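You operate a simulated robot arm through the tools that you are given. There is no shell and no other tool. Be economical: measure what you need, move in short steps, check, and stop when the job is done.

The job below is to be done with a simulated robot arm. You get a single attempt, and the scene is never put back.

TASK
Cap the vial in the capping block and stand it in the long white rack.
Fine: grip it first; free the grip; well 3. Set down upright: what you pick out.

It is judged by the outcome, as a careful person would: the job done as asked, and still so three seconds after it is handed in. It fails if anything else is knocked over, pushed out of place, dropped, spilled or broken. Lids that push on must go on centred and level and be pressed home; caps that screw on are set level and turned clockwise until they are tight.

THE ROBOT
A 7-joint arm with a two-finger parallel gripper, fixed in place. Base frame: the origin is at the foot of the arm, x ahead of it, y to its left, z up; the work surface is at about z = 0. Readings come in m, degrees, newtons and seconds.
With the tool pointing down near the work surface it reaches from about 0.24 to 0.62 m from the base axis. Its first joint turns from -66.0 to 66.0 degrees. Payload 2.6 kg.
The tool frame sits at the grasp point between the pads (the TCP): z along the fingers, y along the line on which they close. The tips reach 0.03 m beyond it. The gripper opens to 0.094 m. The fingers are 0.028 m wide and 0.01 m thick; the gripper's body (0.05 by 0.096 m) begins 0.055 m behind the TCP.
Orientation is that of the tool frame in the base frame, as a unit quaternion [x, y, z, w]. With the fingers straight down and closing along the base's y, the tool's x points along the base's -x, its y along +y and its z along -z.

THE INTERFACE
- The arm moves only by the tool servo_tool. Its argument "plan" is a list of rows, each an object (a shift or turn left out is 0, a gripper value left out holds the last) with "claw": the finger opening in m, from 0 to 0.094; "travel": the shift along the base's x, y, z in units of 100 mm (1.0 is 100 mm), a list of three; "dr": the turn, a rotation vector about the base's x, y, z in units of 45 degrees (1.0 is 45 degrees), a list of three. In form: [{"claw": claw, "travel": [tx, ty, tz], "dr": [wx, wy, wz]}, ...]. A call has 1 to 12 rows; each row is the pose to reach, as a shift and turn from the pose commanded when the call began. A call with a number of a shift or a turn outside -1 to 1 is refused whole. Rows are played at 5 a second. More than 0.05 m and 8.6 degrees between two rows, or a gripper value outside its range, and nothing of the call is played. Where a pose cannot be reached the arm comes as near as it can. A force on the tool above 90 N (or 10 N above the force at the start of the call, whichever is more), or a blocked arm, ends the call early, and 0.2 s more pass. Each finger travels about 0.072 m/s and halts on what it meets, pressing with about 37 N; the grip force reading is that of the motor and also rises with nothing between the fingers. The clock runs only during rows and for 0.2 s after the last one: add rows that repeat a pose to give the fingers time. The reply holds the time, the measured pose of the TCP, the force on the tool along the base axes, the opening and the grip force, in the units named above and with some noise, with the torque about the TCP (base axes, N m) and any sound that the robot's microphone picked up.
- Cameras (640 x 400 px; columns grow to the right, rows downward): "scene" is fixed at [0.0377, 0.4295, 0.5678]; the picture's right is [-0.77, -0.64, 0.00], its down [-0.34, 0.41, -0.85] and it looks along [0.54, -0.65, -0.53] (base axes); focal length 341 px, centre (320, 200). "wrist" rides on the gripper at [0.076, 0.014, -0.102] in the tool frame; the picture's right is [-0.18, 0.98, 0.00], its down [-0.75, -0.14, -0.64] and it looks along [-0.63, -0.12, 0.77] (tool axes); focal length 243 px, centre (320, 200). There is no depth. A picture from a camera that has moved, and an enlarged one, comes with that camera's place and axes in the base frame and with its lens.
- capture(camera): a new picture of that camera. It takes no simulated time.
- close_up(camera, box): a new picture of the part [left, top, right, bottom] of that camera's present view, enlarged. It takes no simulated time.
- job_done(): hands the job in; it is judged then, once.

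Go step by step. Nothing tells you positions but the pictures and the camera data: compare them with the known pose of the tool, close in by small moves and look again before you grip or let go. The budget is 120 turns and 76 pictures, counting those below and the enlarged ones. Unless the task says otherwise, let go and move clear before handing in, and close with one line.

The tools are called after "Request:" as a command line: name --argument value ..., lists and objects as JSON in quotes. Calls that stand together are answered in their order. servo_tool: Moves the arm, as the interface text tells. Its arguments: {"type":"object","properties":{"plan":{"type":"array","items":{"type":"object","properties":{"claw":{"type":"number"},"travel":{"type":"array","items":{"type":"number"}},"dr":{"type":"array","items":{"type":"number"}}}}}},"required":["plan"]} The other tools are called the same way: capture (camera) takes a picture; close_up (camera, box) takes an enlarged picture of a part of a camera's view; job_done () hands the job in.

At the start:

```text
t: 0.0
tcp_pos: [0.3629, 0.1012, 0.3336]
tcp_rot: [0.0, 1.0, 0.0, 0.001]
wrist_force: [0.1, -0.1, -0.3]
torque: [0.03, 0.01, 0.02]
finger_gap: 0.0939
finger_force: 0.0
```

scene: 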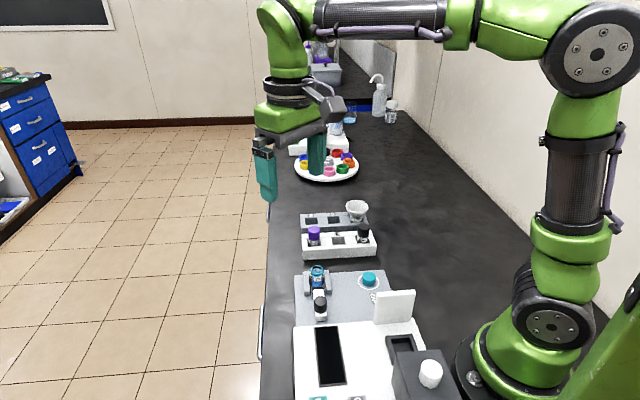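
wrist: 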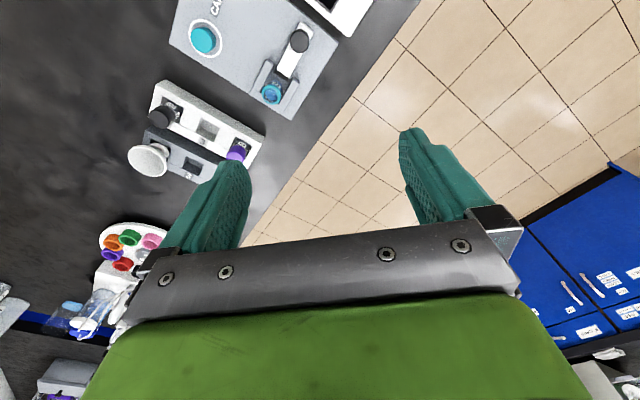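

I see a capping block (grey plate) with a vial in a clamp, a teal cap on a tray, and a long white rack with vials. I'll look closer at each.

Request:
close_up --camera "scene" --box '[280, 180, 440, 280]'

Request:
close_up --camera "scene" --box '[280, 255, 440, 355]'

Request:
close_up --camera "wrist" --box '[110, 0, 366, 160]'

Request:
close_up --camera "scene" --box '[280, 320, 480, 400]'

```text
4.00 times, centred on (360, 230) of scene
camera zoom: at [0.0377, 0.4295, 0.5678], right [-0.77, -0.64, 0.0], down [-0.34, 0.41, -0.85], along [0.54, -0.65, -0.53], focal length 1362 px, centre (160, 80)
```

zoom: 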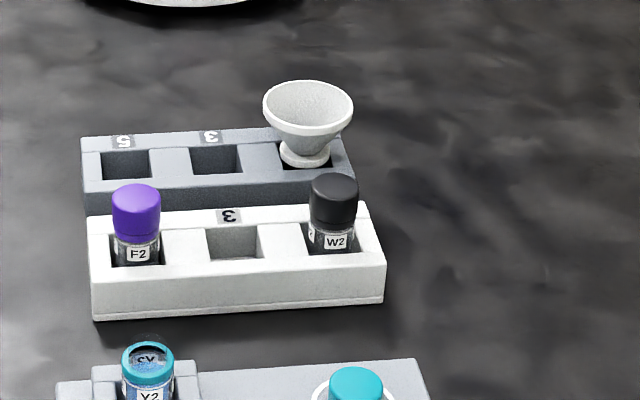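

```text
4.00 times, centred on (360, 305) of scene
camera zoom: at [0.0377, 0.4295, 0.5678], right [-0.77, -0.64, 0.0], down [-0.34, 0.41, -0.85], along [0.54, -0.65, -0.53], focal length 1362 px, centre (160, -220)
```

zoom: 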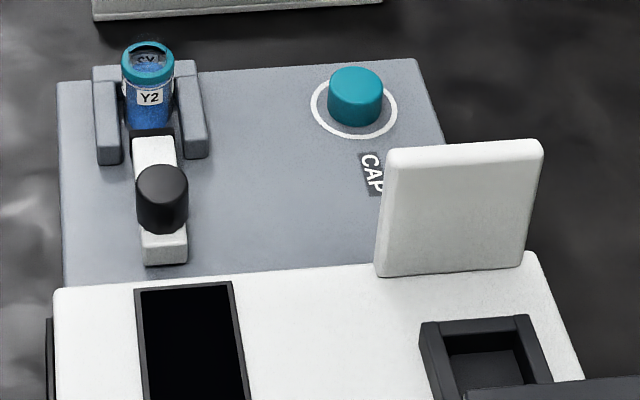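

```text
2.50 times, centred on (238, 80) of wrist
camera zoom: at [0.2864, 0.1145, 0.4359], right [0.18, 0.98, 0.0], down [0.75, -0.14, 0.64], along [0.63, -0.12, -0.77], focal length 606 px, centre (525, 500)
```

zoom: 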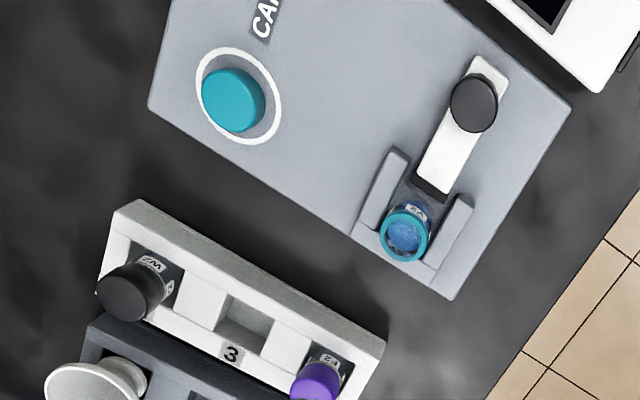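

```text
3.20 times, centred on (380, 360) of scene
camera zoom: at [0.0377, 0.4295, 0.5678], right [-0.77, -0.64, 0.0], down [-0.34, 0.41, -0.85], along [0.54, -0.65, -0.53], focal length 1090 px, centre (128, -312)
```

zoom: 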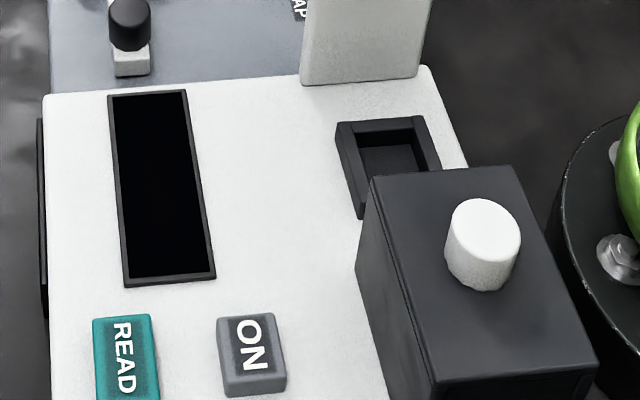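

The vial (Y2) is open at about (0.38, 0.025), its top at z≈0.06. The teal cap is at about (0.302, -0.056), and a sliding clamp with a black knob sits at about (0.327, 0.079), with the block turned 45°. I'll move closer to see the clamp.

Request:
servo_tool --plan '[{"travel": [0, -0.25, -0.3]}, {"travel": [0, -0.5, -0.6]}, {"travel": [0.0, -0.7, -1.0]}, {"travel": [0.0, -0.7, -1.0]}]'

Request:
capture --camera "wrist"

```text
t: 1.0
tcp_pos: [0.3608, 0.0297, 0.2329]
tcp_rot: [-0.001, 1.0, 0.0, 0.0]
wrist_force: [0.3, -0.4, 0.2]
torque: [0.0, 0.0, 0.02]
finger_gap: 0.0939
finger_force: 0.0
```

```text
69 pictures are left
camera wrist: at [0.2859, 0.043, 0.3359], right [0.18, 0.98, 0.0], down [0.75, -0.14, 0.64], along [0.63, -0.12, -0.77], focal length 243 px, centre (320, 200)
```

wrist: 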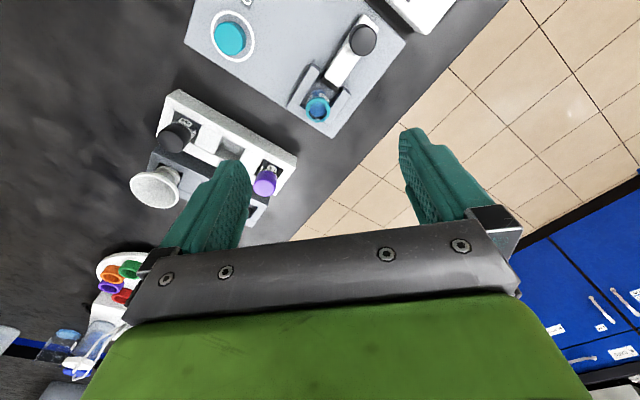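

Request:
close_up --camera "wrist" --box '[272, 10, 400, 140]'

Request:
close_up --camera "scene" --box '[296, 260, 344, 325]'

Request:
close_up --camera "wrist" --box '[130, 80, 310, 220]'

```text
3.08 times, centred on (336, 75) of wrist
camera zoom: at [0.2859, 0.043, 0.3359], right [0.18, 0.98, 0.0], down [0.75, -0.14, 0.64], along [0.63, -0.12, -0.77], focal length 746 px, centre (271, 585)
```

zoom: 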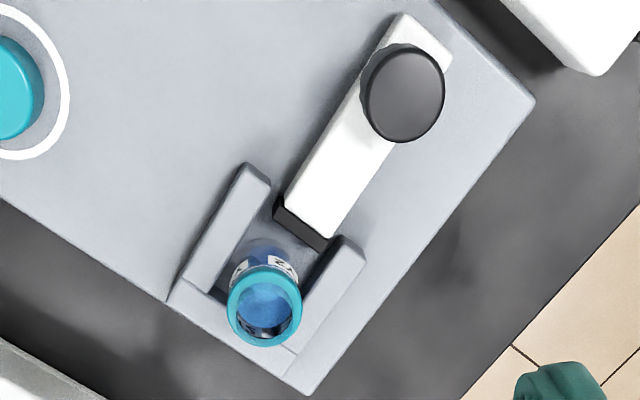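

```text
6.15 times, centred on (320, 292) of scene
camera zoom: at [0.0377, 0.4295, 0.5678], right [-0.77, -0.64, 0.0], down [-0.34, 0.41, -0.85], along [0.54, -0.65, -0.53], focal length 2096 px, centre (320, -369)
```

zoom: 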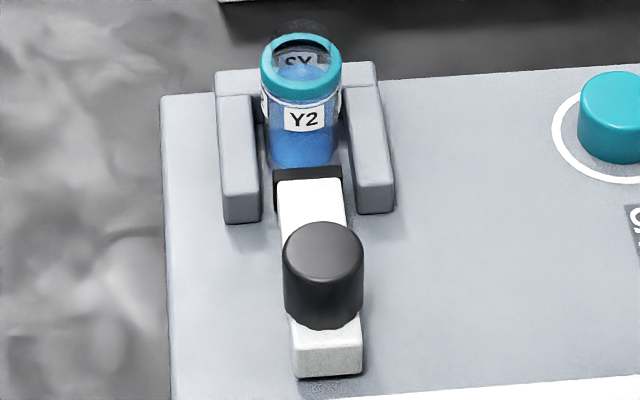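

```text
2.86 times, centred on (220, 150) of wrist
camera zoom: at [0.2859, 0.043, 0.3359], right [0.18, 0.98, 0.0], down [0.75, -0.14, 0.64], along [0.63, -0.12, -0.77], focal length 693 px, centre (606, 343)
```

zoom: 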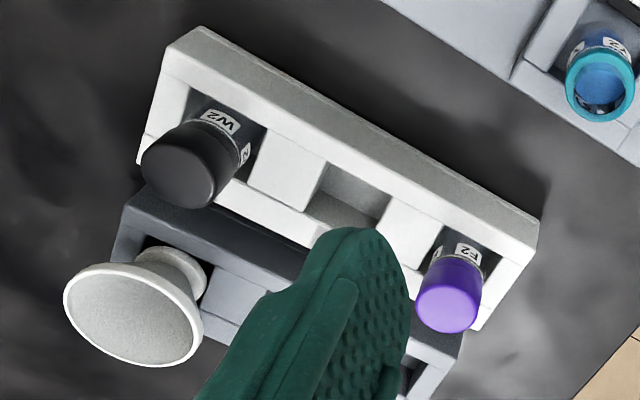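

Everything is turned 45°. The slider jaw stands about 8 mm short of the vial, so I'll clamp it first. I'm turning the tool so the fingers close across the slider and moving above the knob at about (0.326, 0.078).

Request:
servo_tool --plan '[{"travel": [-0.06, 0.08, -0.14], "dr": [0, 0, -0.167]}, {"travel": [-0.12, 0.16, -0.28], "dr": [0, 0, -0.333]}, {"travel": [-0.18, 0.24, -0.42], "dr": [0, 0, -0.5]}, {"travel": [-0.24, 0.32, -0.56], "dr": [0, 0, -0.667]}, {"travel": [-0.3, 0.4, -0.7], "dr": [0, 0, -0.833]}, {"travel": [-0.34, 0.48, -0.83], "dr": [0, 0, -1.0]}, {"travel": [-0.34, 0.48, -0.83], "dr": [0, 0, -1.0]}]'

Request:
capture --camera "wrist"

Request:
capture --camera "scene"

```text
t: 2.6
tcp_pos: [0.3269, 0.0788, 0.1499]
tcp_rot: [0.383, 0.924, 0.0, 0.0]
wrist_force: [-0.1, 0.5, -0.1]
torque: [-0.01, -0.02, -0.01]
finger_gap: 0.0938
finger_force: 0.0
```

```text
65 pictures are left
camera wrist: at [0.2847, 0.1421, 0.2533], right [0.83, 0.56, 0.0], down [0.43, -0.63, 0.64], along [0.36, -0.53, -0.77], focal length 243 px, centre (320, 200)
```

wrist: 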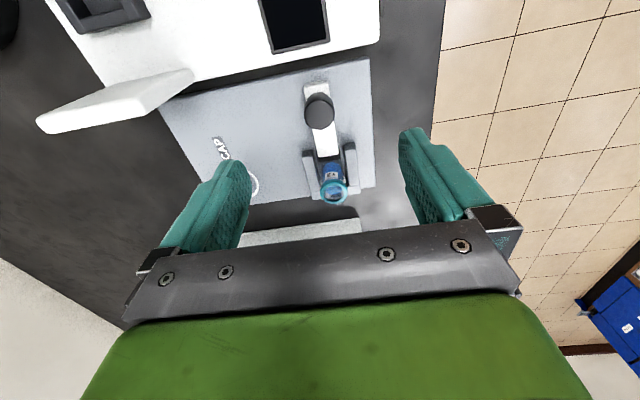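

```text
64 pictures are left
```

scene: 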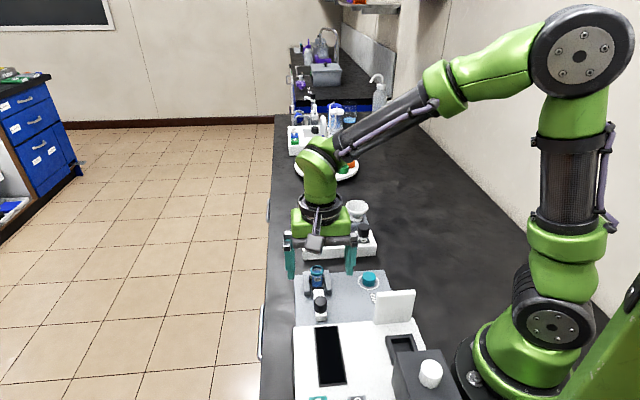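

Request:
close_up --camera "wrist" --box '[260, 65, 420, 225]'

```text
2.50 times, centred on (340, 145) of wrist
camera zoom: at [0.2847, 0.1421, 0.2533], right [0.83, 0.56, 0.0], down [0.43, -0.63, 0.64], along [0.36, -0.53, -0.77], focal length 606 px, centre (270, 338)
```

zoom: 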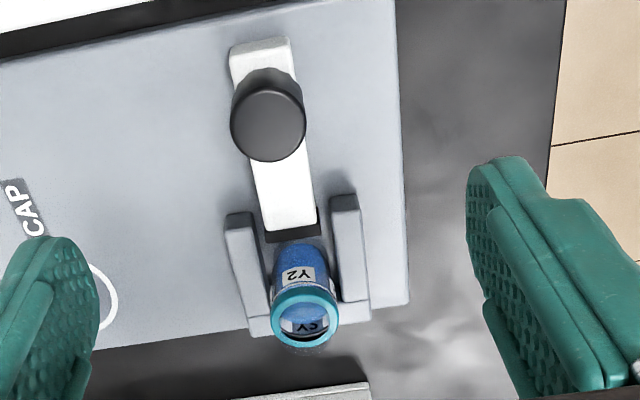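

The knob top is at about (0.327, 0.079, 0.049), 26 mm across. The fingers straddle it with clear plate on both sides, so I'll descend and close on the knob.

Request:
servo_tool --plan '[{"travel": [0, 0, -0.3]}, {"travel": [0, 0, -0.6]}, {"travel": [0, 0, -0.8]}, {"travel": [0, 0, -0.97]}, {"travel": [0, 0, -0.97]}]'

Request:
capture --camera "wrist"

Request:
close_up --camera "scene" --box '[270, 240, 398, 320]'

```text
t: 3.8
tcp_pos: [0.3284, 0.0788, 0.052]
tcp_rot: [0.383, 0.924, 0.001, 0.001]
wrist_force: [0.8, 0.3, -0.1]
torque: [-0.02, 0.07, -0.02]
finger_gap: 0.094
finger_force: 0.0
```

```text
62 pictures are left
camera wrist: at [0.2853, 0.1421, 0.1555], right [0.82, 0.57, 0.0], down [0.43, -0.63, 0.64], along [0.36, -0.53, -0.77], focal length 243 px, centre (320, 200)
```

wrist: 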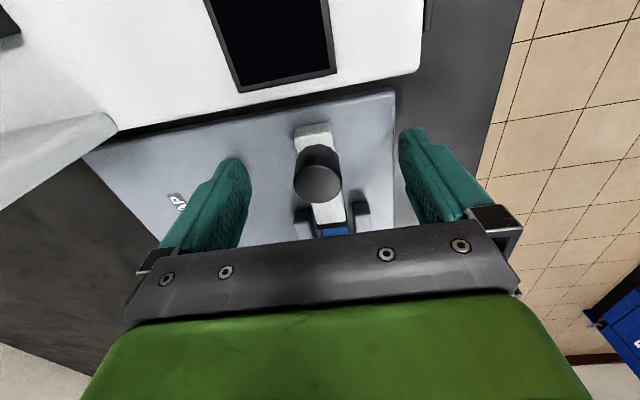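

```text
5.00 times, centred on (334, 280) of scene
camera zoom: at [0.0377, 0.4295, 0.5678], right [-0.77, -0.64, 0.0], down [-0.34, 0.41, -0.85], along [0.54, -0.65, -0.53], focal length 1703 px, centre (250, -200)
```

zoom: 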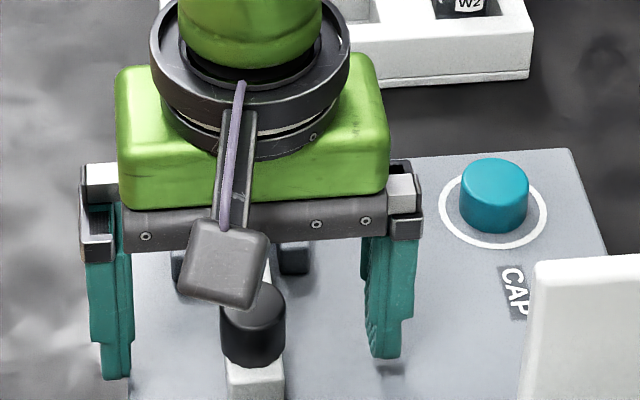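

The knob sits centred between the pads. Closing on it.

Request:
servo_tool --plan '[{"claw": 0.03}, {"claw": 0.03}, {"claw": 0.02}, {"claw": 0.02}, {"claw": 0.02}]'

```text
t: 5.0
tcp_pos: [0.3287, 0.0769, 0.0523]
tcp_rot: [0.382, 0.924, -0.001, -0.001]
wrist_force: [-8.8, -8.8, 7.3]
torque: [0.25, -0.22, 0.02]
finger_gap: 0.0253
finger_force: 45.3
```

The knob is held. I'm pushing the slider toward the vial a few millimetres and watching the force.

Request:
servo_tool --plan '[{"travel": [0.0, -0.02, 0]}, {"travel": [0.01, -0.03, 0]}, {"travel": [0.02, -0.04, 0]}, {"travel": [0.03, -0.05, 0]}, {"travel": [0.03, -0.05, 0]}]'

Request:
close_up --camera "scene" --box '[270, 240, 398, 320]'

Request:
close_up --camera "wrist" --box '[260, 110, 388, 240]'

```text
t: 6.2
tcp_pos: [0.3325, 0.0743, 0.054]
tcp_rot: [0.381, 0.924, 0.0, 0.001]
wrist_force: [10.2, 9.3, -15.0]
torque: [-0.12, 0.32, -0.08]
finger_gap: 0.0253
finger_force: 45.2
```

```text
5.00 times, centred on (334, 280) of scene
camera zoom: at [0.0378, 0.4295, 0.5677], right [-0.77, -0.64, 0.0], down [-0.34, 0.41, -0.85], along [0.54, -0.65, -0.53], focal length 1703 px, centre (250, -200)
```

zoom: 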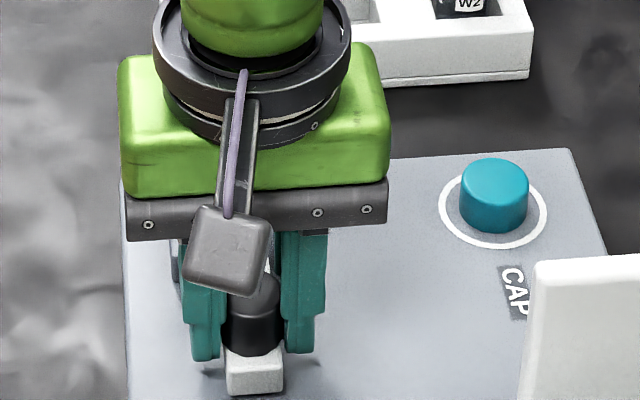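

```text
3.08 times, centred on (324, 175) of wrist
camera zoom: at [0.288, 0.1375, 0.1557], right [0.82, 0.57, 0.0], down [0.43, -0.63, 0.64], along [0.37, -0.53, -0.77], focal length 746 px, centre (308, 277)
```

zoom: 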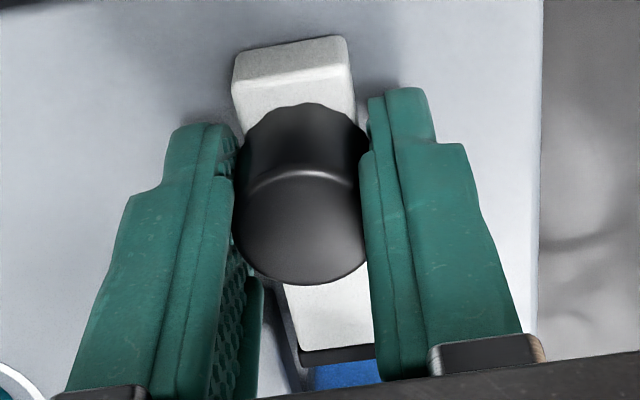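

The slider moved with little axial force, and only a small gap to the vial remains. Continuing in small steps.

Request:
servo_tool --plan '[{"travel": [0.015, -0.005, -0.01]}, {"travel": [0.025, -0.015, -0.01]}, {"travel": [0.035, -0.025, -0.01]}, {"travel": [0.035, -0.025, -0.01]}]'

Request:
close_up --camera "wrist" --box '[260, 110, 388, 240]'

```text
t: 7.2
tcp_pos: [0.3353, 0.0709, 0.0544]
tcp_rot: [0.384, 0.923, 0.0, 0.001]
wrist_force: [4.3, -5.0, 15.8]
torque: [-0.52, -0.03, 0.11]
finger_gap: 0.0253
finger_force: 45.2
```

```text
3.08 times, centred on (324, 175) of wrist
camera zoom: at [0.292, 0.1342, 0.1556], right [0.83, 0.56, 0.0], down [0.43, -0.63, 0.64], along [0.36, -0.53, -0.77], focal length 746 px, centre (308, 277)
```

zoom: 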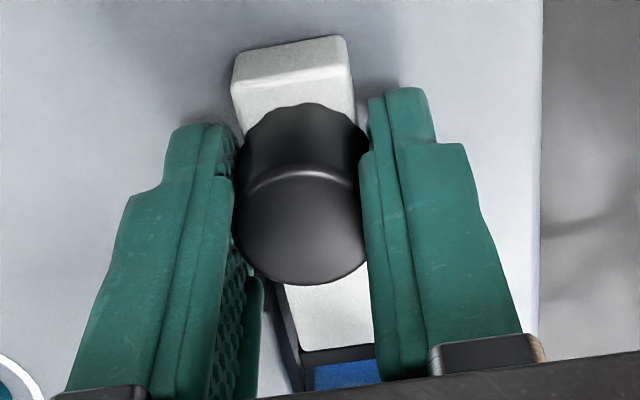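

No contact reaction yet. I'll continue slowly.

Request:
servo_tool --plan '[{"travel": [0.01, -0.01, 0]}, {"travel": [0.02, -0.02, 0]}, {"travel": [0.03, -0.03, 0]}, {"travel": [0.03, -0.03, 0]}]'

Request:
close_up --camera "wrist" --box '[260, 110, 388, 240]'

```text
t: 8.2
tcp_pos: [0.336, 0.0688, 0.0542]
tcp_rot: [0.383, 0.924, 0.0, -0.002]
wrist_force: [-19.5, 0.2, 45.1]
torque: [0.37, 0.14, 0.05]
finger_gap: 0.0249
finger_force: 44.7
```

```text
3.08 times, centred on (324, 175) of wrist
camera zoom: at [0.2938, 0.1326, 0.1558], right [0.83, 0.56, 0.0], down [0.43, -0.63, 0.64], along [0.36, -0.53, -0.77], focal length 746 px, centre (308, 277)
```

zoom: 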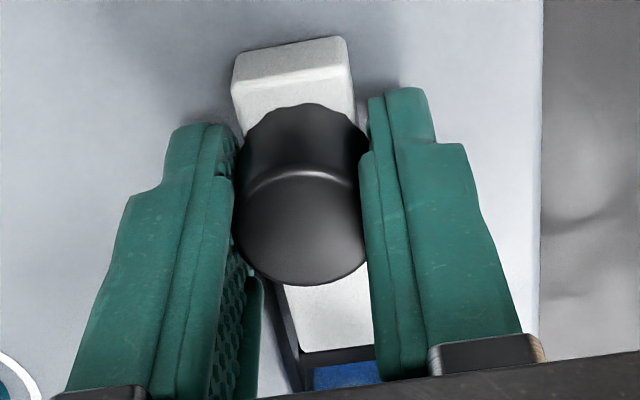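

Contact: the slider stalled with about 14 N of reaction. I'll relieve the downward load and press a touch more to confirm.

Request:
servo_tool --plan '[{"travel": [0.01, -0.01, 0.01]}, {"travel": [0.02, -0.015, 0.01]}, {"travel": [0.02, -0.015, 0.01]}]'

Request:
close_up --camera "scene" --box '[270, 240, 398, 320]'

```text
t: 9.0
tcp_pos: [0.3369, 0.0678, 0.0525]
tcp_rot: [0.381, 0.924, 0.001, -0.004]
wrist_force: [-31.0, 18.7, 34.6]
torque: [0.38, -0.25, -0.03]
finger_gap: 0.0254
finger_force: 45.2
```

```text
5.00 times, centred on (334, 280) of scene
camera zoom: at [0.0375, 0.4295, 0.5678], right [-0.77, -0.64, 0.0], down [-0.34, 0.41, -0.85], along [0.54, -0.65, -0.53], focal length 1703 px, centre (250, -200)
```

zoom: 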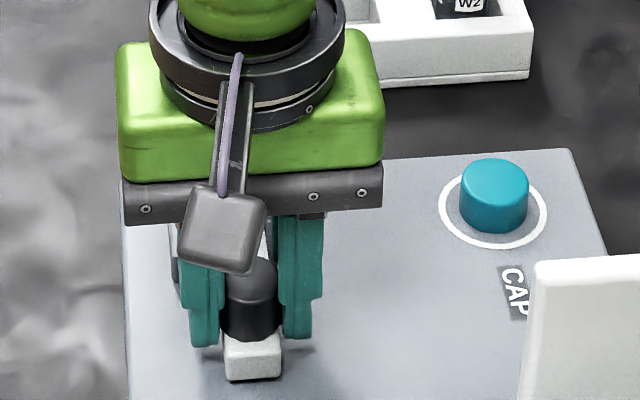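

The clamp is pressed home with about 35 N of reaction. I'll release the knob, rise and look.

Request:
servo_tool --plan '[{"claw": 0.06}, {"claw": 0.094}, {"claw": 0.094}, {"claw": 0.094}, {"travel": [-0.02, 0.02, 0.3]}, {"travel": [-0.02, 0.02, 0.7]}, {"travel": [-0.02, 0.02, 1.0]}, {"travel": [-0.02, 0.02, 1.0]}]'

Request:
close_up --camera "wrist" --box '[190, 50, 390, 220]'

Request:
close_up --camera "scene" --box '[286, 240, 398, 320]'

```text
t: 10.8
tcp_pos: [0.3386, 0.0695, 0.1546]
tcp_rot: [0.382, 0.924, 0.0, 0.0]
wrist_force: [0.7, -0.6, -0.5]
torque: [-0.02, 0.01, 0.0]
finger_gap: 0.094
finger_force: 0.2
```

```text
2.35 times, centred on (290, 135) of wrist
camera zoom: at [0.2939, 0.1322, 0.2568], right [0.82, 0.57, 0.0], down [0.43, -0.63, 0.64], along [0.36, -0.53, -0.77], focal length 571 px, centre (391, 353)
```

zoom: 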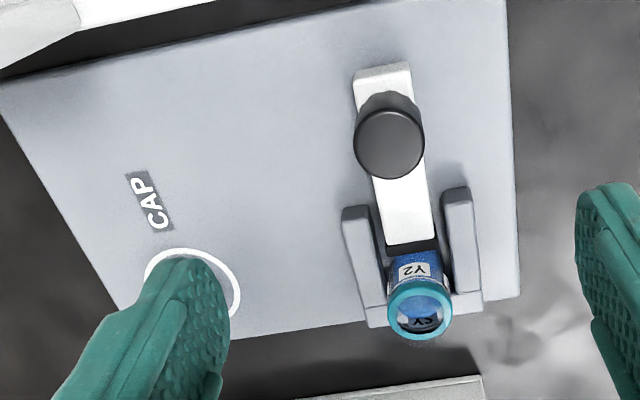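

```text
5.00 times, centred on (342, 280) of scene
camera zoom: at [0.0377, 0.4295, 0.5678], right [-0.77, -0.64, 0.0], down [-0.34, 0.41, -0.85], along [0.54, -0.65, -0.53], focal length 1703 px, centre (210, -200)
```

zoom: 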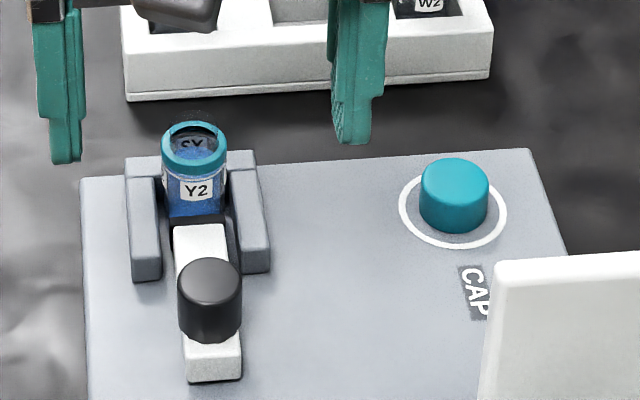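

The vial is now clamped between the jaw and the far wall. Next is the cap, so I'm moving toward it.

Request:
servo_tool --plan '[{"travel": [-0.1, -0.35, 0]}, {"travel": [-0.2, -0.7, 0]}, {"travel": [-0.28, -1.0, 0]}, {"travel": [-0.28, -1.0, 0]}]'

Request:
servo_tool --plan '[{"travel": [-0.08, -0.25, 0]}, {"travel": [-0.08, -0.25, -0.25]}, {"travel": [-0.08, -0.25, -0.25]}]'

Request:
close_up --camera "wrist" --box '[200, 60, 440, 230]'

```text
t: 11.8
tcp_pos: [0.3084, -0.0319, 0.1527]
tcp_rot: [0.383, 0.924, 0.0, 0.0]
wrist_force: [-0.8, 0.4, -0.2]
torque: [0.0, 0.0, -0.03]
finger_gap: 0.0938
finger_force: 0.0
```

```text
t: 12.6
tcp_pos: [0.3007, -0.0566, 0.1293]
tcp_rot: [0.382, 0.924, 0.0, 0.0]
wrist_force: [-1.1, 0.1, 0.6]
torque: [0.03, 0.0, -0.02]
finger_gap: 0.0937
finger_force: 0.1
```

```text
2.35 times, centred on (320, 145) of wrist
camera zoom: at [0.2585, 0.0072, 0.2304], right [0.82, 0.57, 0.0], down [0.43, -0.63, 0.64], along [0.36, -0.53, -0.77], focal length 571 px, centre (320, 329)
```

zoom: 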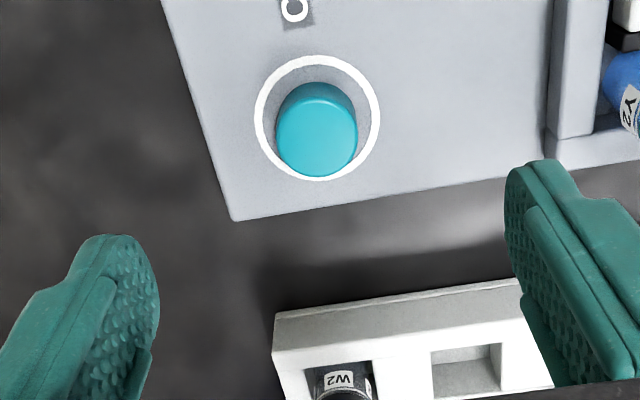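

The cap is centred in its ring at about (0.302, -0.0588), top at z≈0.0275, about 28 mm across. I'll go down with only the fingertips around it, then check before closing.

Request:
servo_tool --plan '[{"travel": [0.013, -0.022, -0.3], "claw": 0.06}, {"travel": [0.013, -0.022, -0.6], "claw": 0.06}, {"travel": [0.013, -0.022, -0.86], "claw": 0.06}, {"travel": [0.013, -0.022, -0.86], "claw": 0.06}]'

Request:
close_up --camera "wrist" --box '[220, 90, 420, 240]'

Request:
close_up --camera "scene" --box '[310, 230, 422, 310]'

```text
t: 13.6
tcp_pos: [0.3024, -0.0598, 0.0411]
tcp_rot: [0.383, 0.924, 0.0, 0.0]
wrist_force: [0.0, 0.2, -0.2]
torque: [0.02, 0.0, -0.03]
finger_gap: 0.0601
finger_force: 0.0
```

```text
2.67 times, centred on (320, 165) of wrist
camera zoom: at [0.2597, 0.0048, 0.1447], right [0.82, 0.57, 0.0], down [0.43, -0.63, 0.64], along [0.36, -0.53, -0.77], focal length 647 px, centre (320, 293)
```

zoom: 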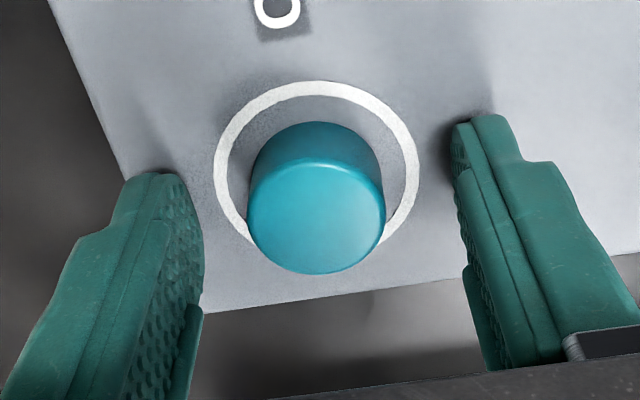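

```text
5.00 times, centred on (366, 270) of scene
camera zoom: at [0.0377, 0.4295, 0.5678], right [-0.77, -0.64, 0.0], down [-0.34, 0.41, -0.85], along [0.54, -0.65, -0.53], focal length 1703 px, centre (90, -150)
```

zoom: 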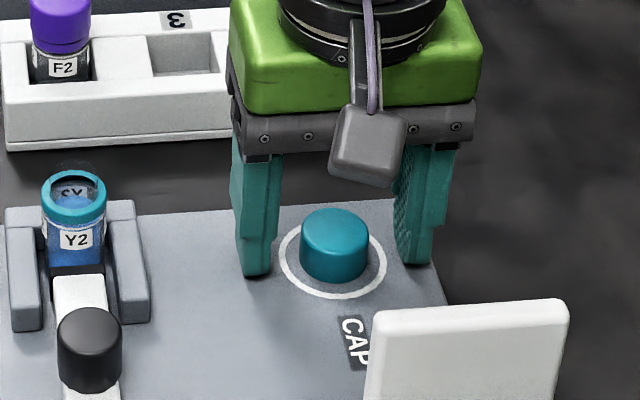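

The cap is between the fingertips and about 1 mm off along the pads. I'll nudge that out and close.

Request:
servo_tool --plan '[{"travel": [-0.008, 0.012, 0.015]}, {"claw": 0.02, "travel": [-0.008, 0.012, 0.015]}, {"claw": 0.02, "travel": [-0.008, 0.012, 0.015]}, {"claw": 0.02, "travel": [-0.008, 0.012, 0.015]}, {"claw": 0.02, "travel": [-0.008, 0.012, 0.015]}]'

```text
t: 14.8
tcp_pos: [0.3028, -0.0577, 0.0433]
tcp_rot: [0.382, 0.924, -0.001, 0.001]
wrist_force: [-0.3, -0.7, -0.5]
torque: [0.03, 0.01, -0.01]
finger_gap: 0.0283
finger_force: 36.3
```

The cap is gripped (28.3 mm). Lifting.

Request:
servo_tool --plan '[{"travel": [0, 0, 0.1]}, {"travel": [0, 0, 0.4]}, {"travel": [0, 0, 0.8]}, {"travel": [0, 0, 0.8]}]'

Request:
close_up --camera "scene" --box '[300, 200, 440, 290]'

Request:
capture --camera "wrist"

```text
t: 15.8
tcp_pos: [0.3017, -0.0575, 0.1239]
tcp_rot: [0.382, 0.924, 0.0, 0.0]
wrist_force: [0.2, 0.2, -0.7]
torque: [0.01, 0.03, -0.02]
finger_gap: 0.0279
finger_force: 37.0
```

```text
4.44 times, centred on (370, 245) of scene
camera zoom: at [0.0377, 0.4295, 0.5678], right [-0.77, -0.64, 0.0], down [-0.34, 0.41, -0.85], along [0.54, -0.65, -0.53], focal length 1514 px, centre (98, 0)
```

zoom: 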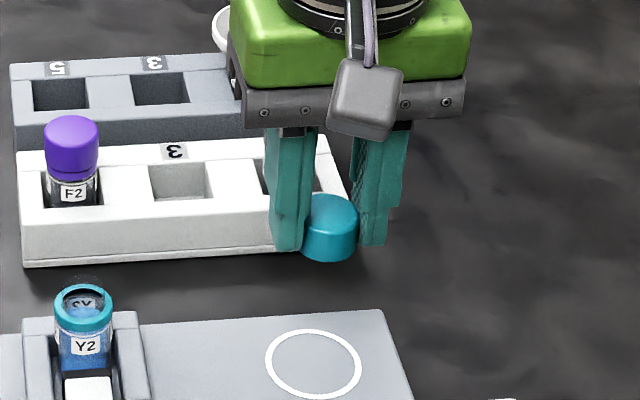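

```text
49 pictures are left
camera wrist: at [0.2586, 0.006, 0.2266], right [0.82, 0.57, 0.0], down [0.43, -0.63, 0.64], along [0.36, -0.53, -0.77], focal length 243 px, centre (320, 200)
```

wrist: 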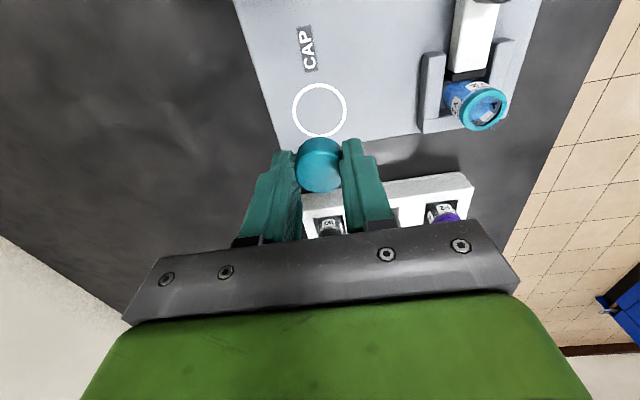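

The cap is held level. I'm carrying it above the vial while turning the tool counter-clockwise, leaving room to screw clockwise.

Request:
servo_tool --plan '[{"travel": [0.13, 0.13, 0], "dr": [0, 0, 0.167]}, {"travel": [0.27, 0.26, 0], "dr": [0, 0, 0.333]}, {"travel": [0.41, 0.39, 0], "dr": [0, 0, 0.5]}, {"travel": [0.55, 0.52, 0], "dr": [0, 0, 0.667]}, {"travel": [0.68, 0.65, 0], "dr": [0, 0, 0.833]}, {"travel": [0.81, 0.785, 0], "dr": [0, 0, 1.0]}, {"travel": [0.81, 0.785, 0], "dr": [0, 0, 1.0]}]'

Request:
close_up --camera "wrist" --box '[220, 40, 420, 240]'

Request:
servo_tool --plan '[{"dr": [0, 0, 0.167]}, {"dr": [0, 0, 0.333]}, {"dr": [0, 0, 0.5]}, {"dr": [0, 0, 0.667]}, {"dr": [0, 0, 0.833]}, {"dr": [0, 0, 1.0]}, {"dr": [0, 0, 1.0]}]'

Request:
close_up --camera "wrist" --box '[220, 40, 420, 240]'

```text
t: 17.4
tcp_pos: [0.3836, 0.022, 0.1238]
tcp_rot: [-0.002, 1.0, 0.0, 0.0]
wrist_force: [0.0, 0.1, -0.5]
torque: [0.04, -0.02, 0.0]
finger_gap: 0.0279
finger_force: 36.9
```

```text
2.00 times, centred on (320, 140) of wrist
camera zoom: at [0.308, 0.0351, 0.2268], right [0.18, 0.98, 0.0], down [0.75, -0.14, 0.64], along [0.63, -0.12, -0.77], focal length 485 px, centre (320, 320)
```

zoom: 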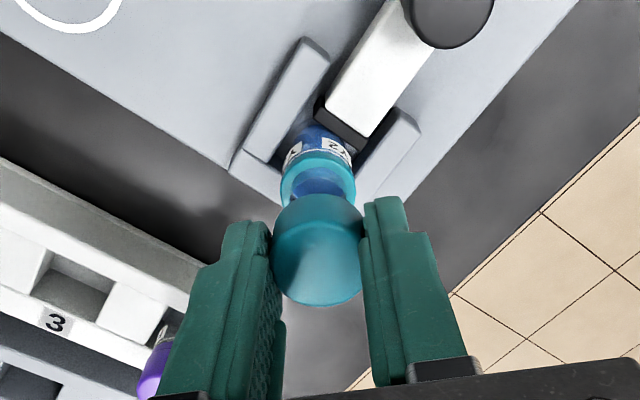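

```text
t: 19.0
tcp_pos: [0.3838, 0.022, 0.1248]
tcp_rot: [-0.384, 0.923, 0.0, 0.0]
wrist_force: [1.4, 0.0, -0.3]
torque: [0.05, -0.01, 0.02]
finger_gap: 0.0279
finger_force: 37.2
```

```text
2.00 times, centred on (320, 140) of wrist
camera zoom: at [0.3197, -0.0233, 0.2265], right [-0.57, 0.82, 0.0], down [0.63, 0.43, 0.64], along [0.53, 0.36, -0.77], focal length 485 px, centre (320, 320)
```

zoom: 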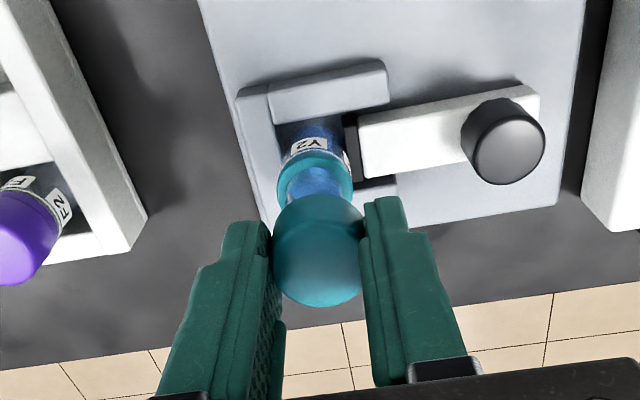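

The cap is nearly over the vial, which is about +2 mm in x and −1 mm in y from it. I'll correct that and lower until there's a 1 cm gap, then check.

Request:
servo_tool --plan '[{"travel": [0.02, -0.009, 0]}, {"travel": [0.02, -0.009, -0.15]}, {"travel": [0.02, -0.009, -0.24]}, {"travel": [0.02, -0.009, -0.24]}]'

Request:
close_up --camera "wrist" --box '[240, 80, 400, 220]'

Request:
close_up --camera "scene" --box '[280, 225, 380, 310]'

```text
t: 20.0
tcp_pos: [0.3841, 0.0201, 0.0992]
tcp_rot: [-0.384, 0.924, 0.0, 0.0]
wrist_force: [-0.6, 0.0, 0.0]
torque: [0.02, 0.0, 0.0]
finger_gap: 0.028
finger_force: 37.1
```

```text
2.86 times, centred on (320, 150) of wrist
camera zoom: at [0.3214, -0.0239, 0.2025], right [-0.57, 0.82, 0.0], down [0.63, 0.43, 0.64], along [0.53, 0.36, -0.77], focal length 693 px, centre (320, 343)
```

zoom: 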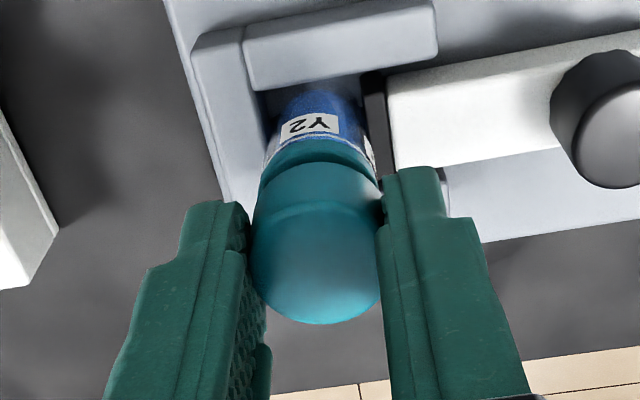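

```text
4.71 times, centred on (330, 268) of scene
camera zoom: at [0.0377, 0.4295, 0.5678], right [-0.77, -0.64, 0.0], down [-0.34, 0.41, -0.85], along [0.54, -0.65, -0.53], focal length 1603 px, centre (273, -118)
```

zoom: 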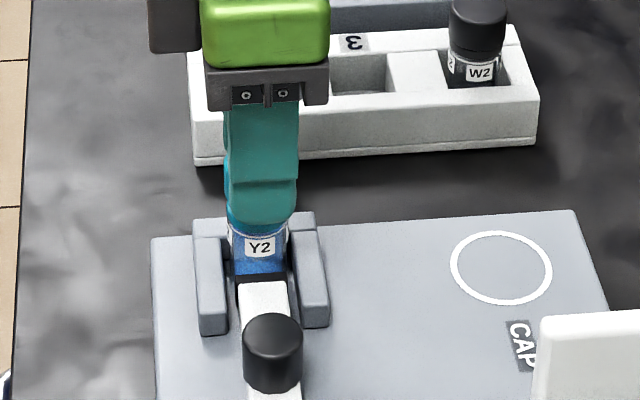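

It looks aligned to within about 1 mm. Lowering gently until contact.

Request:
servo_tool --plan '[{"travel": [0.004, 0.004, -0.04]}, {"travel": [0.004, 0.004, -0.07]}, {"travel": [0.004, 0.004, -0.09]}, {"travel": [0.004, 0.004, -0.1]}, {"travel": [0.004, 0.004, -0.1]}]'

Request:
close_up --camera "wrist" --box '[240, 80, 400, 220]'

```text
t: 21.2
tcp_pos: [0.386, 0.0206, 0.091]
tcp_rot: [-0.383, 0.924, -0.001, 0.001]
wrist_force: [-2.5, -2.9, 19.5]
torque: [-0.15, 0.22, -0.01]
finger_gap: 0.0281
finger_force: 37.0
heard: snap
```

```text
2.86 times, centred on (320, 150) of wrist
camera zoom: at [0.3221, -0.0237, 0.1932], right [-0.56, 0.83, 0.0], down [0.63, 0.43, 0.64], along [0.53, 0.36, -0.77], focal length 693 px, centre (320, 343)
```

zoom: 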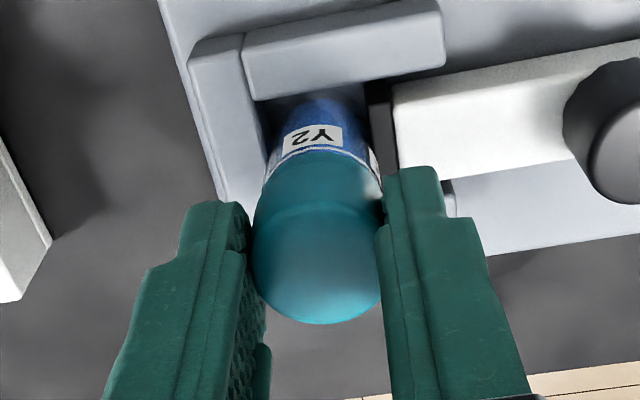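

A snap was heard at about 20 N, so this is a push-on cap. I'll press a bit more to confirm it is fully home.

Request:
servo_tool --plan '[{"travel": [0, 0, -0.02]}, {"travel": [0, 0, -0.03]}, {"travel": [0, 0, -0.03]}]'

Request:
close_up --camera "scene" --box '[280, 225, 380, 310]'

```text
t: 22.0
tcp_pos: [0.3866, 0.0212, 0.0901]
tcp_rot: [-0.383, 0.924, -0.001, 0.003]
wrist_force: [-5.4, 0.2, 40.8]
torque: [0.03, 0.18, 0.0]
finger_gap: 0.0286
finger_force: 37.3
```

```text
4.71 times, centred on (330, 268) of scene
camera zoom: at [0.0375, 0.4295, 0.5678], right [-0.77, -0.64, 0.0], down [-0.34, 0.41, -0.85], along [0.54, -0.65, -0.53], focal length 1603 px, centre (273, -118)
```

zoom: 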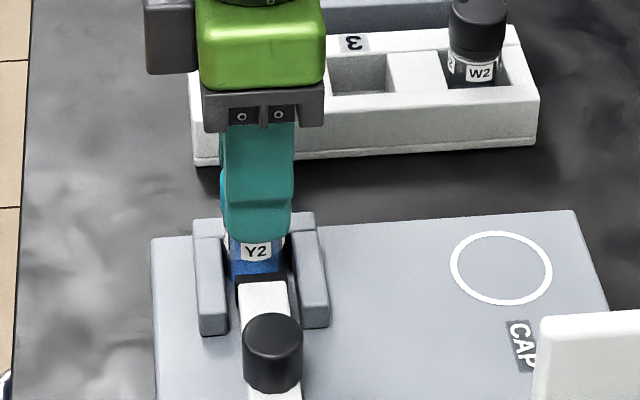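

Stiff at 41 N with hardly any further travel. I'll release, rise and inspect the cap.

Request:
servo_tool --plan '[{"claw": 0.028, "travel": [0, 0, 0.025]}, {"claw": 0.05, "travel": [0, 0, 0.025]}, {"claw": 0.06, "travel": [0, 0, 0.025]}, {"claw": 0.06, "travel": [0, 0, 0.4]}, {"claw": 0.06, "travel": [0, 0, 0.7]}, {"claw": 0.06, "travel": [0, 0, 0.7]}]'

Request:
close_up --camera "wrist" --box '[230, 20, 430, 180]'

Request:
close_up --camera "scene" --box '[290, 245, 350, 300]'

```text
t: 23.4
tcp_pos: [0.3852, 0.0207, 0.1569]
tcp_rot: [-0.382, 0.924, 0.0, 0.0]
wrist_force: [0.6, 0.2, 0.1]
torque: [0.02, -0.01, 0.0]
finger_gap: 0.0599
finger_force: 0.0
```

```text
2.50 times, centred on (330, 100) of wrist
camera zoom: at [0.3215, -0.0235, 0.259], right [-0.57, 0.82, 0.0], down [0.63, 0.43, 0.64], along [0.53, 0.36, -0.77], focal length 606 px, centre (295, 450)
```

zoom: 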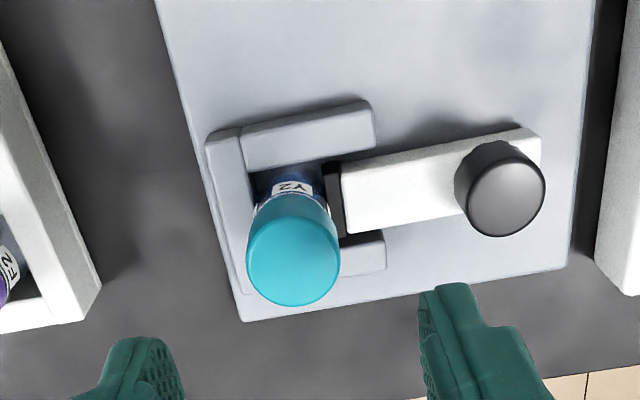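

```text
7.27 times, centred on (320, 272) of scene
camera zoom: at [0.0377, 0.4295, 0.5678], right [-0.77, -0.64, 0.0], down [-0.34, 0.41, -0.85], along [0.54, -0.65, -0.53], focal length 2477 px, centre (320, -327)
```

zoom: 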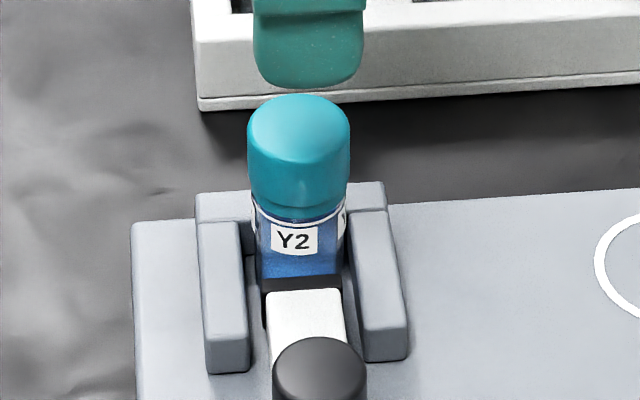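

The cap is on and level, but a thin teal band shows beneath it. I'll look closer to see whether it's fully home.

Request:
close_up --camera "scene" --box '[306, 256, 332, 284]'

Request:
close_up --camera "wrist" --box '[300, 70, 350, 120]'

```text
14.29 times, centred on (319, 270) of scene
camera zoom: at [0.0377, 0.4295, 0.5678], right [-0.77, -0.64, 0.0], down [-0.34, 0.41, -0.85], along [0.54, -0.65, -0.53], focal length 4866 px, centre (334, -800)
```

zoom: 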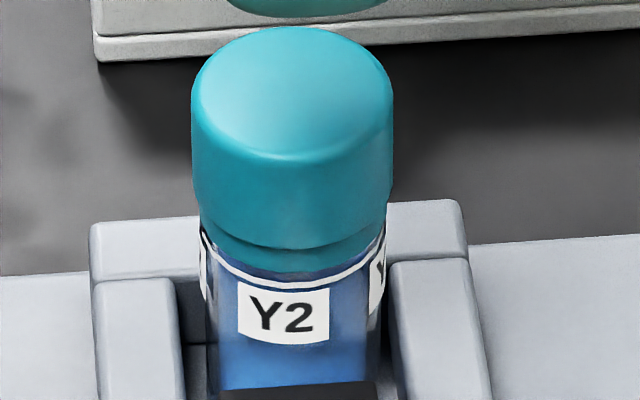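

```text
8.00 times, centred on (325, 95) of wrist
camera zoom: at [0.3215, -0.0235, 0.259], right [-0.57, 0.82, 0.0], down [0.63, 0.43, 0.64], along [0.53, 0.36, -0.77], focal length 1941 px, centre (280, 1040)
```

zoom: 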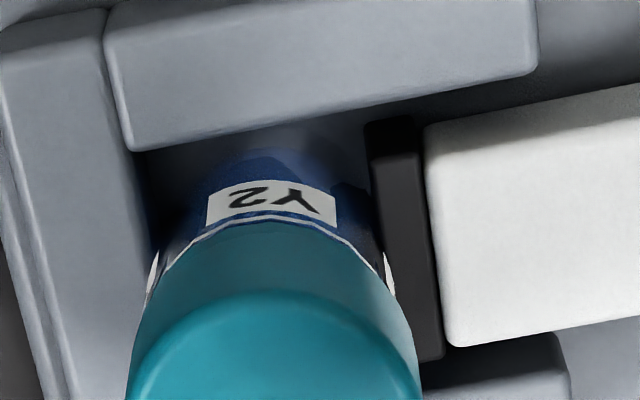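

A few millimetres of teal show under the cap. I'll compare with the finished vials in the rack.

Request:
close_up --camera "scene" --box '[348, 215, 378, 248]'

Request:
close_up --camera "scene" --box '[300, 218, 330, 251]'

```text
12.12 times, centred on (363, 232) of scene
camera zoom: at [0.0377, 0.4295, 0.5678], right [-0.77, -0.64, 0.0], down [-0.34, 0.41, -0.85], along [0.54, -0.65, -0.53], focal length 4128 px, centre (-201, -182)
```

zoom: 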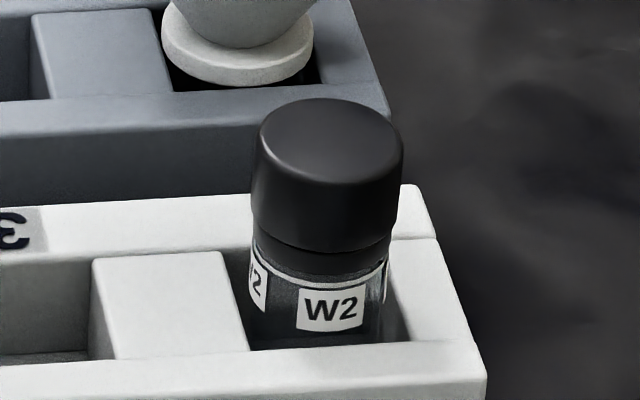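

```text
12.12 times, centred on (315, 234) of scene
camera zoom: at [0.0377, 0.4295, 0.5678], right [-0.77, -0.64, 0.0], down [-0.34, 0.41, -0.85], along [0.54, -0.65, -0.53], focal length 4128 px, centre (381, -218)
```

zoom: 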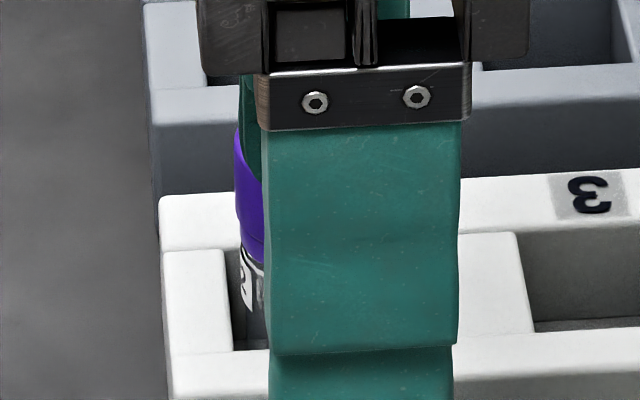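

W2 shows the same band under its seated cap, so ours is home. Now to free the clamp: moving back over the knob and turning the fingers across the slider.

Request:
servo_tool --plan '[{"claw": 0.094, "travel": [-0.08, 0.08, 0], "dr": [0, 0, -0.167]}, {"travel": [-0.16, 0.16, 0], "dr": [0, 0, -0.333]}, {"travel": [-0.24, 0.24, 0], "dr": [0, 0, -0.5]}, {"travel": [-0.32, 0.32, 0], "dr": [0, 0, -0.667]}, {"travel": [-0.4, 0.4, 0], "dr": [0, 0, -0.833]}, {"travel": [-0.49, 0.48, 0], "dr": [0, 0, -1.0]}]'

Request:
servo_tool --plan '[{"dr": [0, 0, -0.167]}, {"dr": [0, 0, -0.333]}, {"dr": [0, 0, -0.5]}, {"dr": [0, 0, -0.667]}, {"dr": [0, 0, -0.833]}, {"dr": [0, 0, -1.0]}, {"dr": [0, 0, -1.0], "travel": [0, 0, -0.3]}, {"dr": [0, 0, -1.0], "travel": [0, 0, -0.5]}, {"dr": [0, 0, -1.0], "travel": [0, 0, -0.5]}]'

Request:
close_up --camera "wrist" --box '[220, 70, 420, 230]'

```text
t: 24.8
tcp_pos: [0.3365, 0.0692, 0.1569]
tcp_rot: [0.001, 1.0, 0.0, -0.001]
wrist_force: [-0.5, 0.8, 0.1]
torque: [0.0, -0.03, 0.01]
finger_gap: 0.094
finger_force: 0.1
```

```text
t: 26.8
tcp_pos: [0.3372, 0.0686, 0.1059]
tcp_rot: [0.383, 0.924, 0.0, 0.0]
wrist_force: [-0.6, 0.0, 0.2]
torque: [-0.01, 0.04, -0.02]
finger_gap: 0.0939
finger_force: 0.1
```

```text
2.50 times, centred on (320, 150) of wrist
camera zoom: at [0.2928, 0.1327, 0.2092], right [0.83, 0.56, 0.0], down [0.43, -0.63, 0.64], along [0.36, -0.53, -0.77], focal length 606 px, centre (320, 325)
```

zoom: 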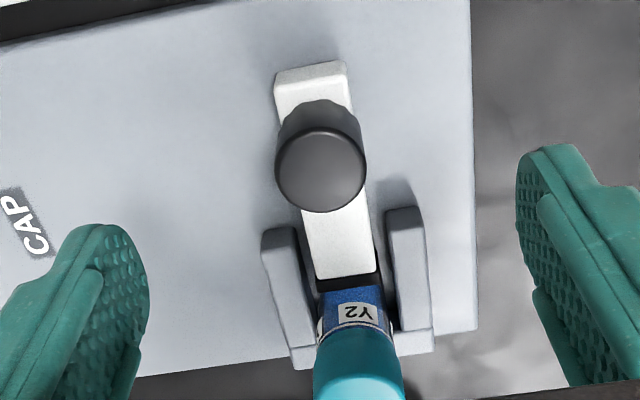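

Centred over the knob at (0.336, 0.069). Descending, gripping and drawing the slider back to where it started.

Request:
servo_tool --plan '[{"travel": [0, 0, -0.3]}, {"travel": [0, 0, -0.53]}, {"travel": [0, 0, -0.53]}, {"travel": [0, 0, -0.53], "claw": 0.02}, {"travel": [0, 0, -0.53], "claw": 0.02}, {"travel": [0, 0, -0.53], "claw": 0.02}, {"travel": [0, 0, -0.53], "claw": 0.02}, {"travel": [0, 0, -0.53], "claw": 0.02}]'

Request:
servo_tool --plan '[{"travel": [-0.02, 0.02, 0]}, {"travel": [-0.04, 0.04, 0]}, {"travel": [-0.06, 0.06, 0]}, {"travel": [-0.08, 0.08, 0]}, {"travel": [-0.1, 0.1, 0]}, {"travel": [-0.1, 0.1, 0]}]'

Request:
close_up --camera "scene" --box '[286, 240, 398, 320]'

```text
t: 28.6
tcp_pos: [0.3377, 0.0688, 0.0528]
tcp_rot: [0.382, 0.924, -0.001, 0.0]
wrist_force: [5.1, 2.3, -6.5]
torque: [-0.27, 0.21, -0.03]
finger_gap: 0.025
finger_force: 44.9
```

```text
t: 30.0
tcp_pos: [0.3279, 0.0784, 0.0532]
tcp_rot: [0.381, 0.925, 0.0, 0.002]
wrist_force: [31.3, 8.2, -52.2]
torque: [-0.3, 0.23, -0.21]
finger_gap: 0.0252
finger_force: 44.4
```

```text
5.00 times, centred on (342, 280) of scene
camera zoom: at [0.0379, 0.4295, 0.5677], right [-0.77, -0.64, 0.0], down [-0.34, 0.41, -0.85], along [0.54, -0.65, -0.53], focal length 1703 px, centre (210, -200)
```

zoom: 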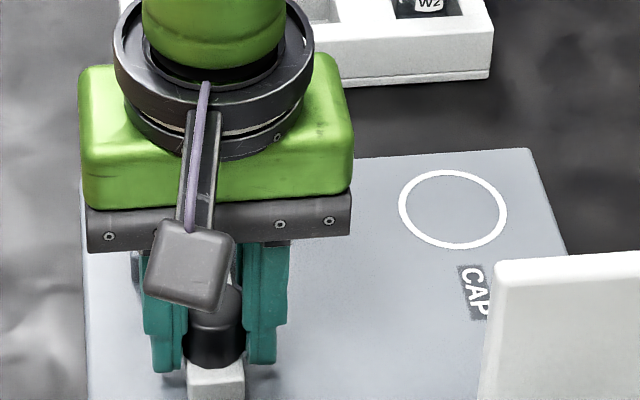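

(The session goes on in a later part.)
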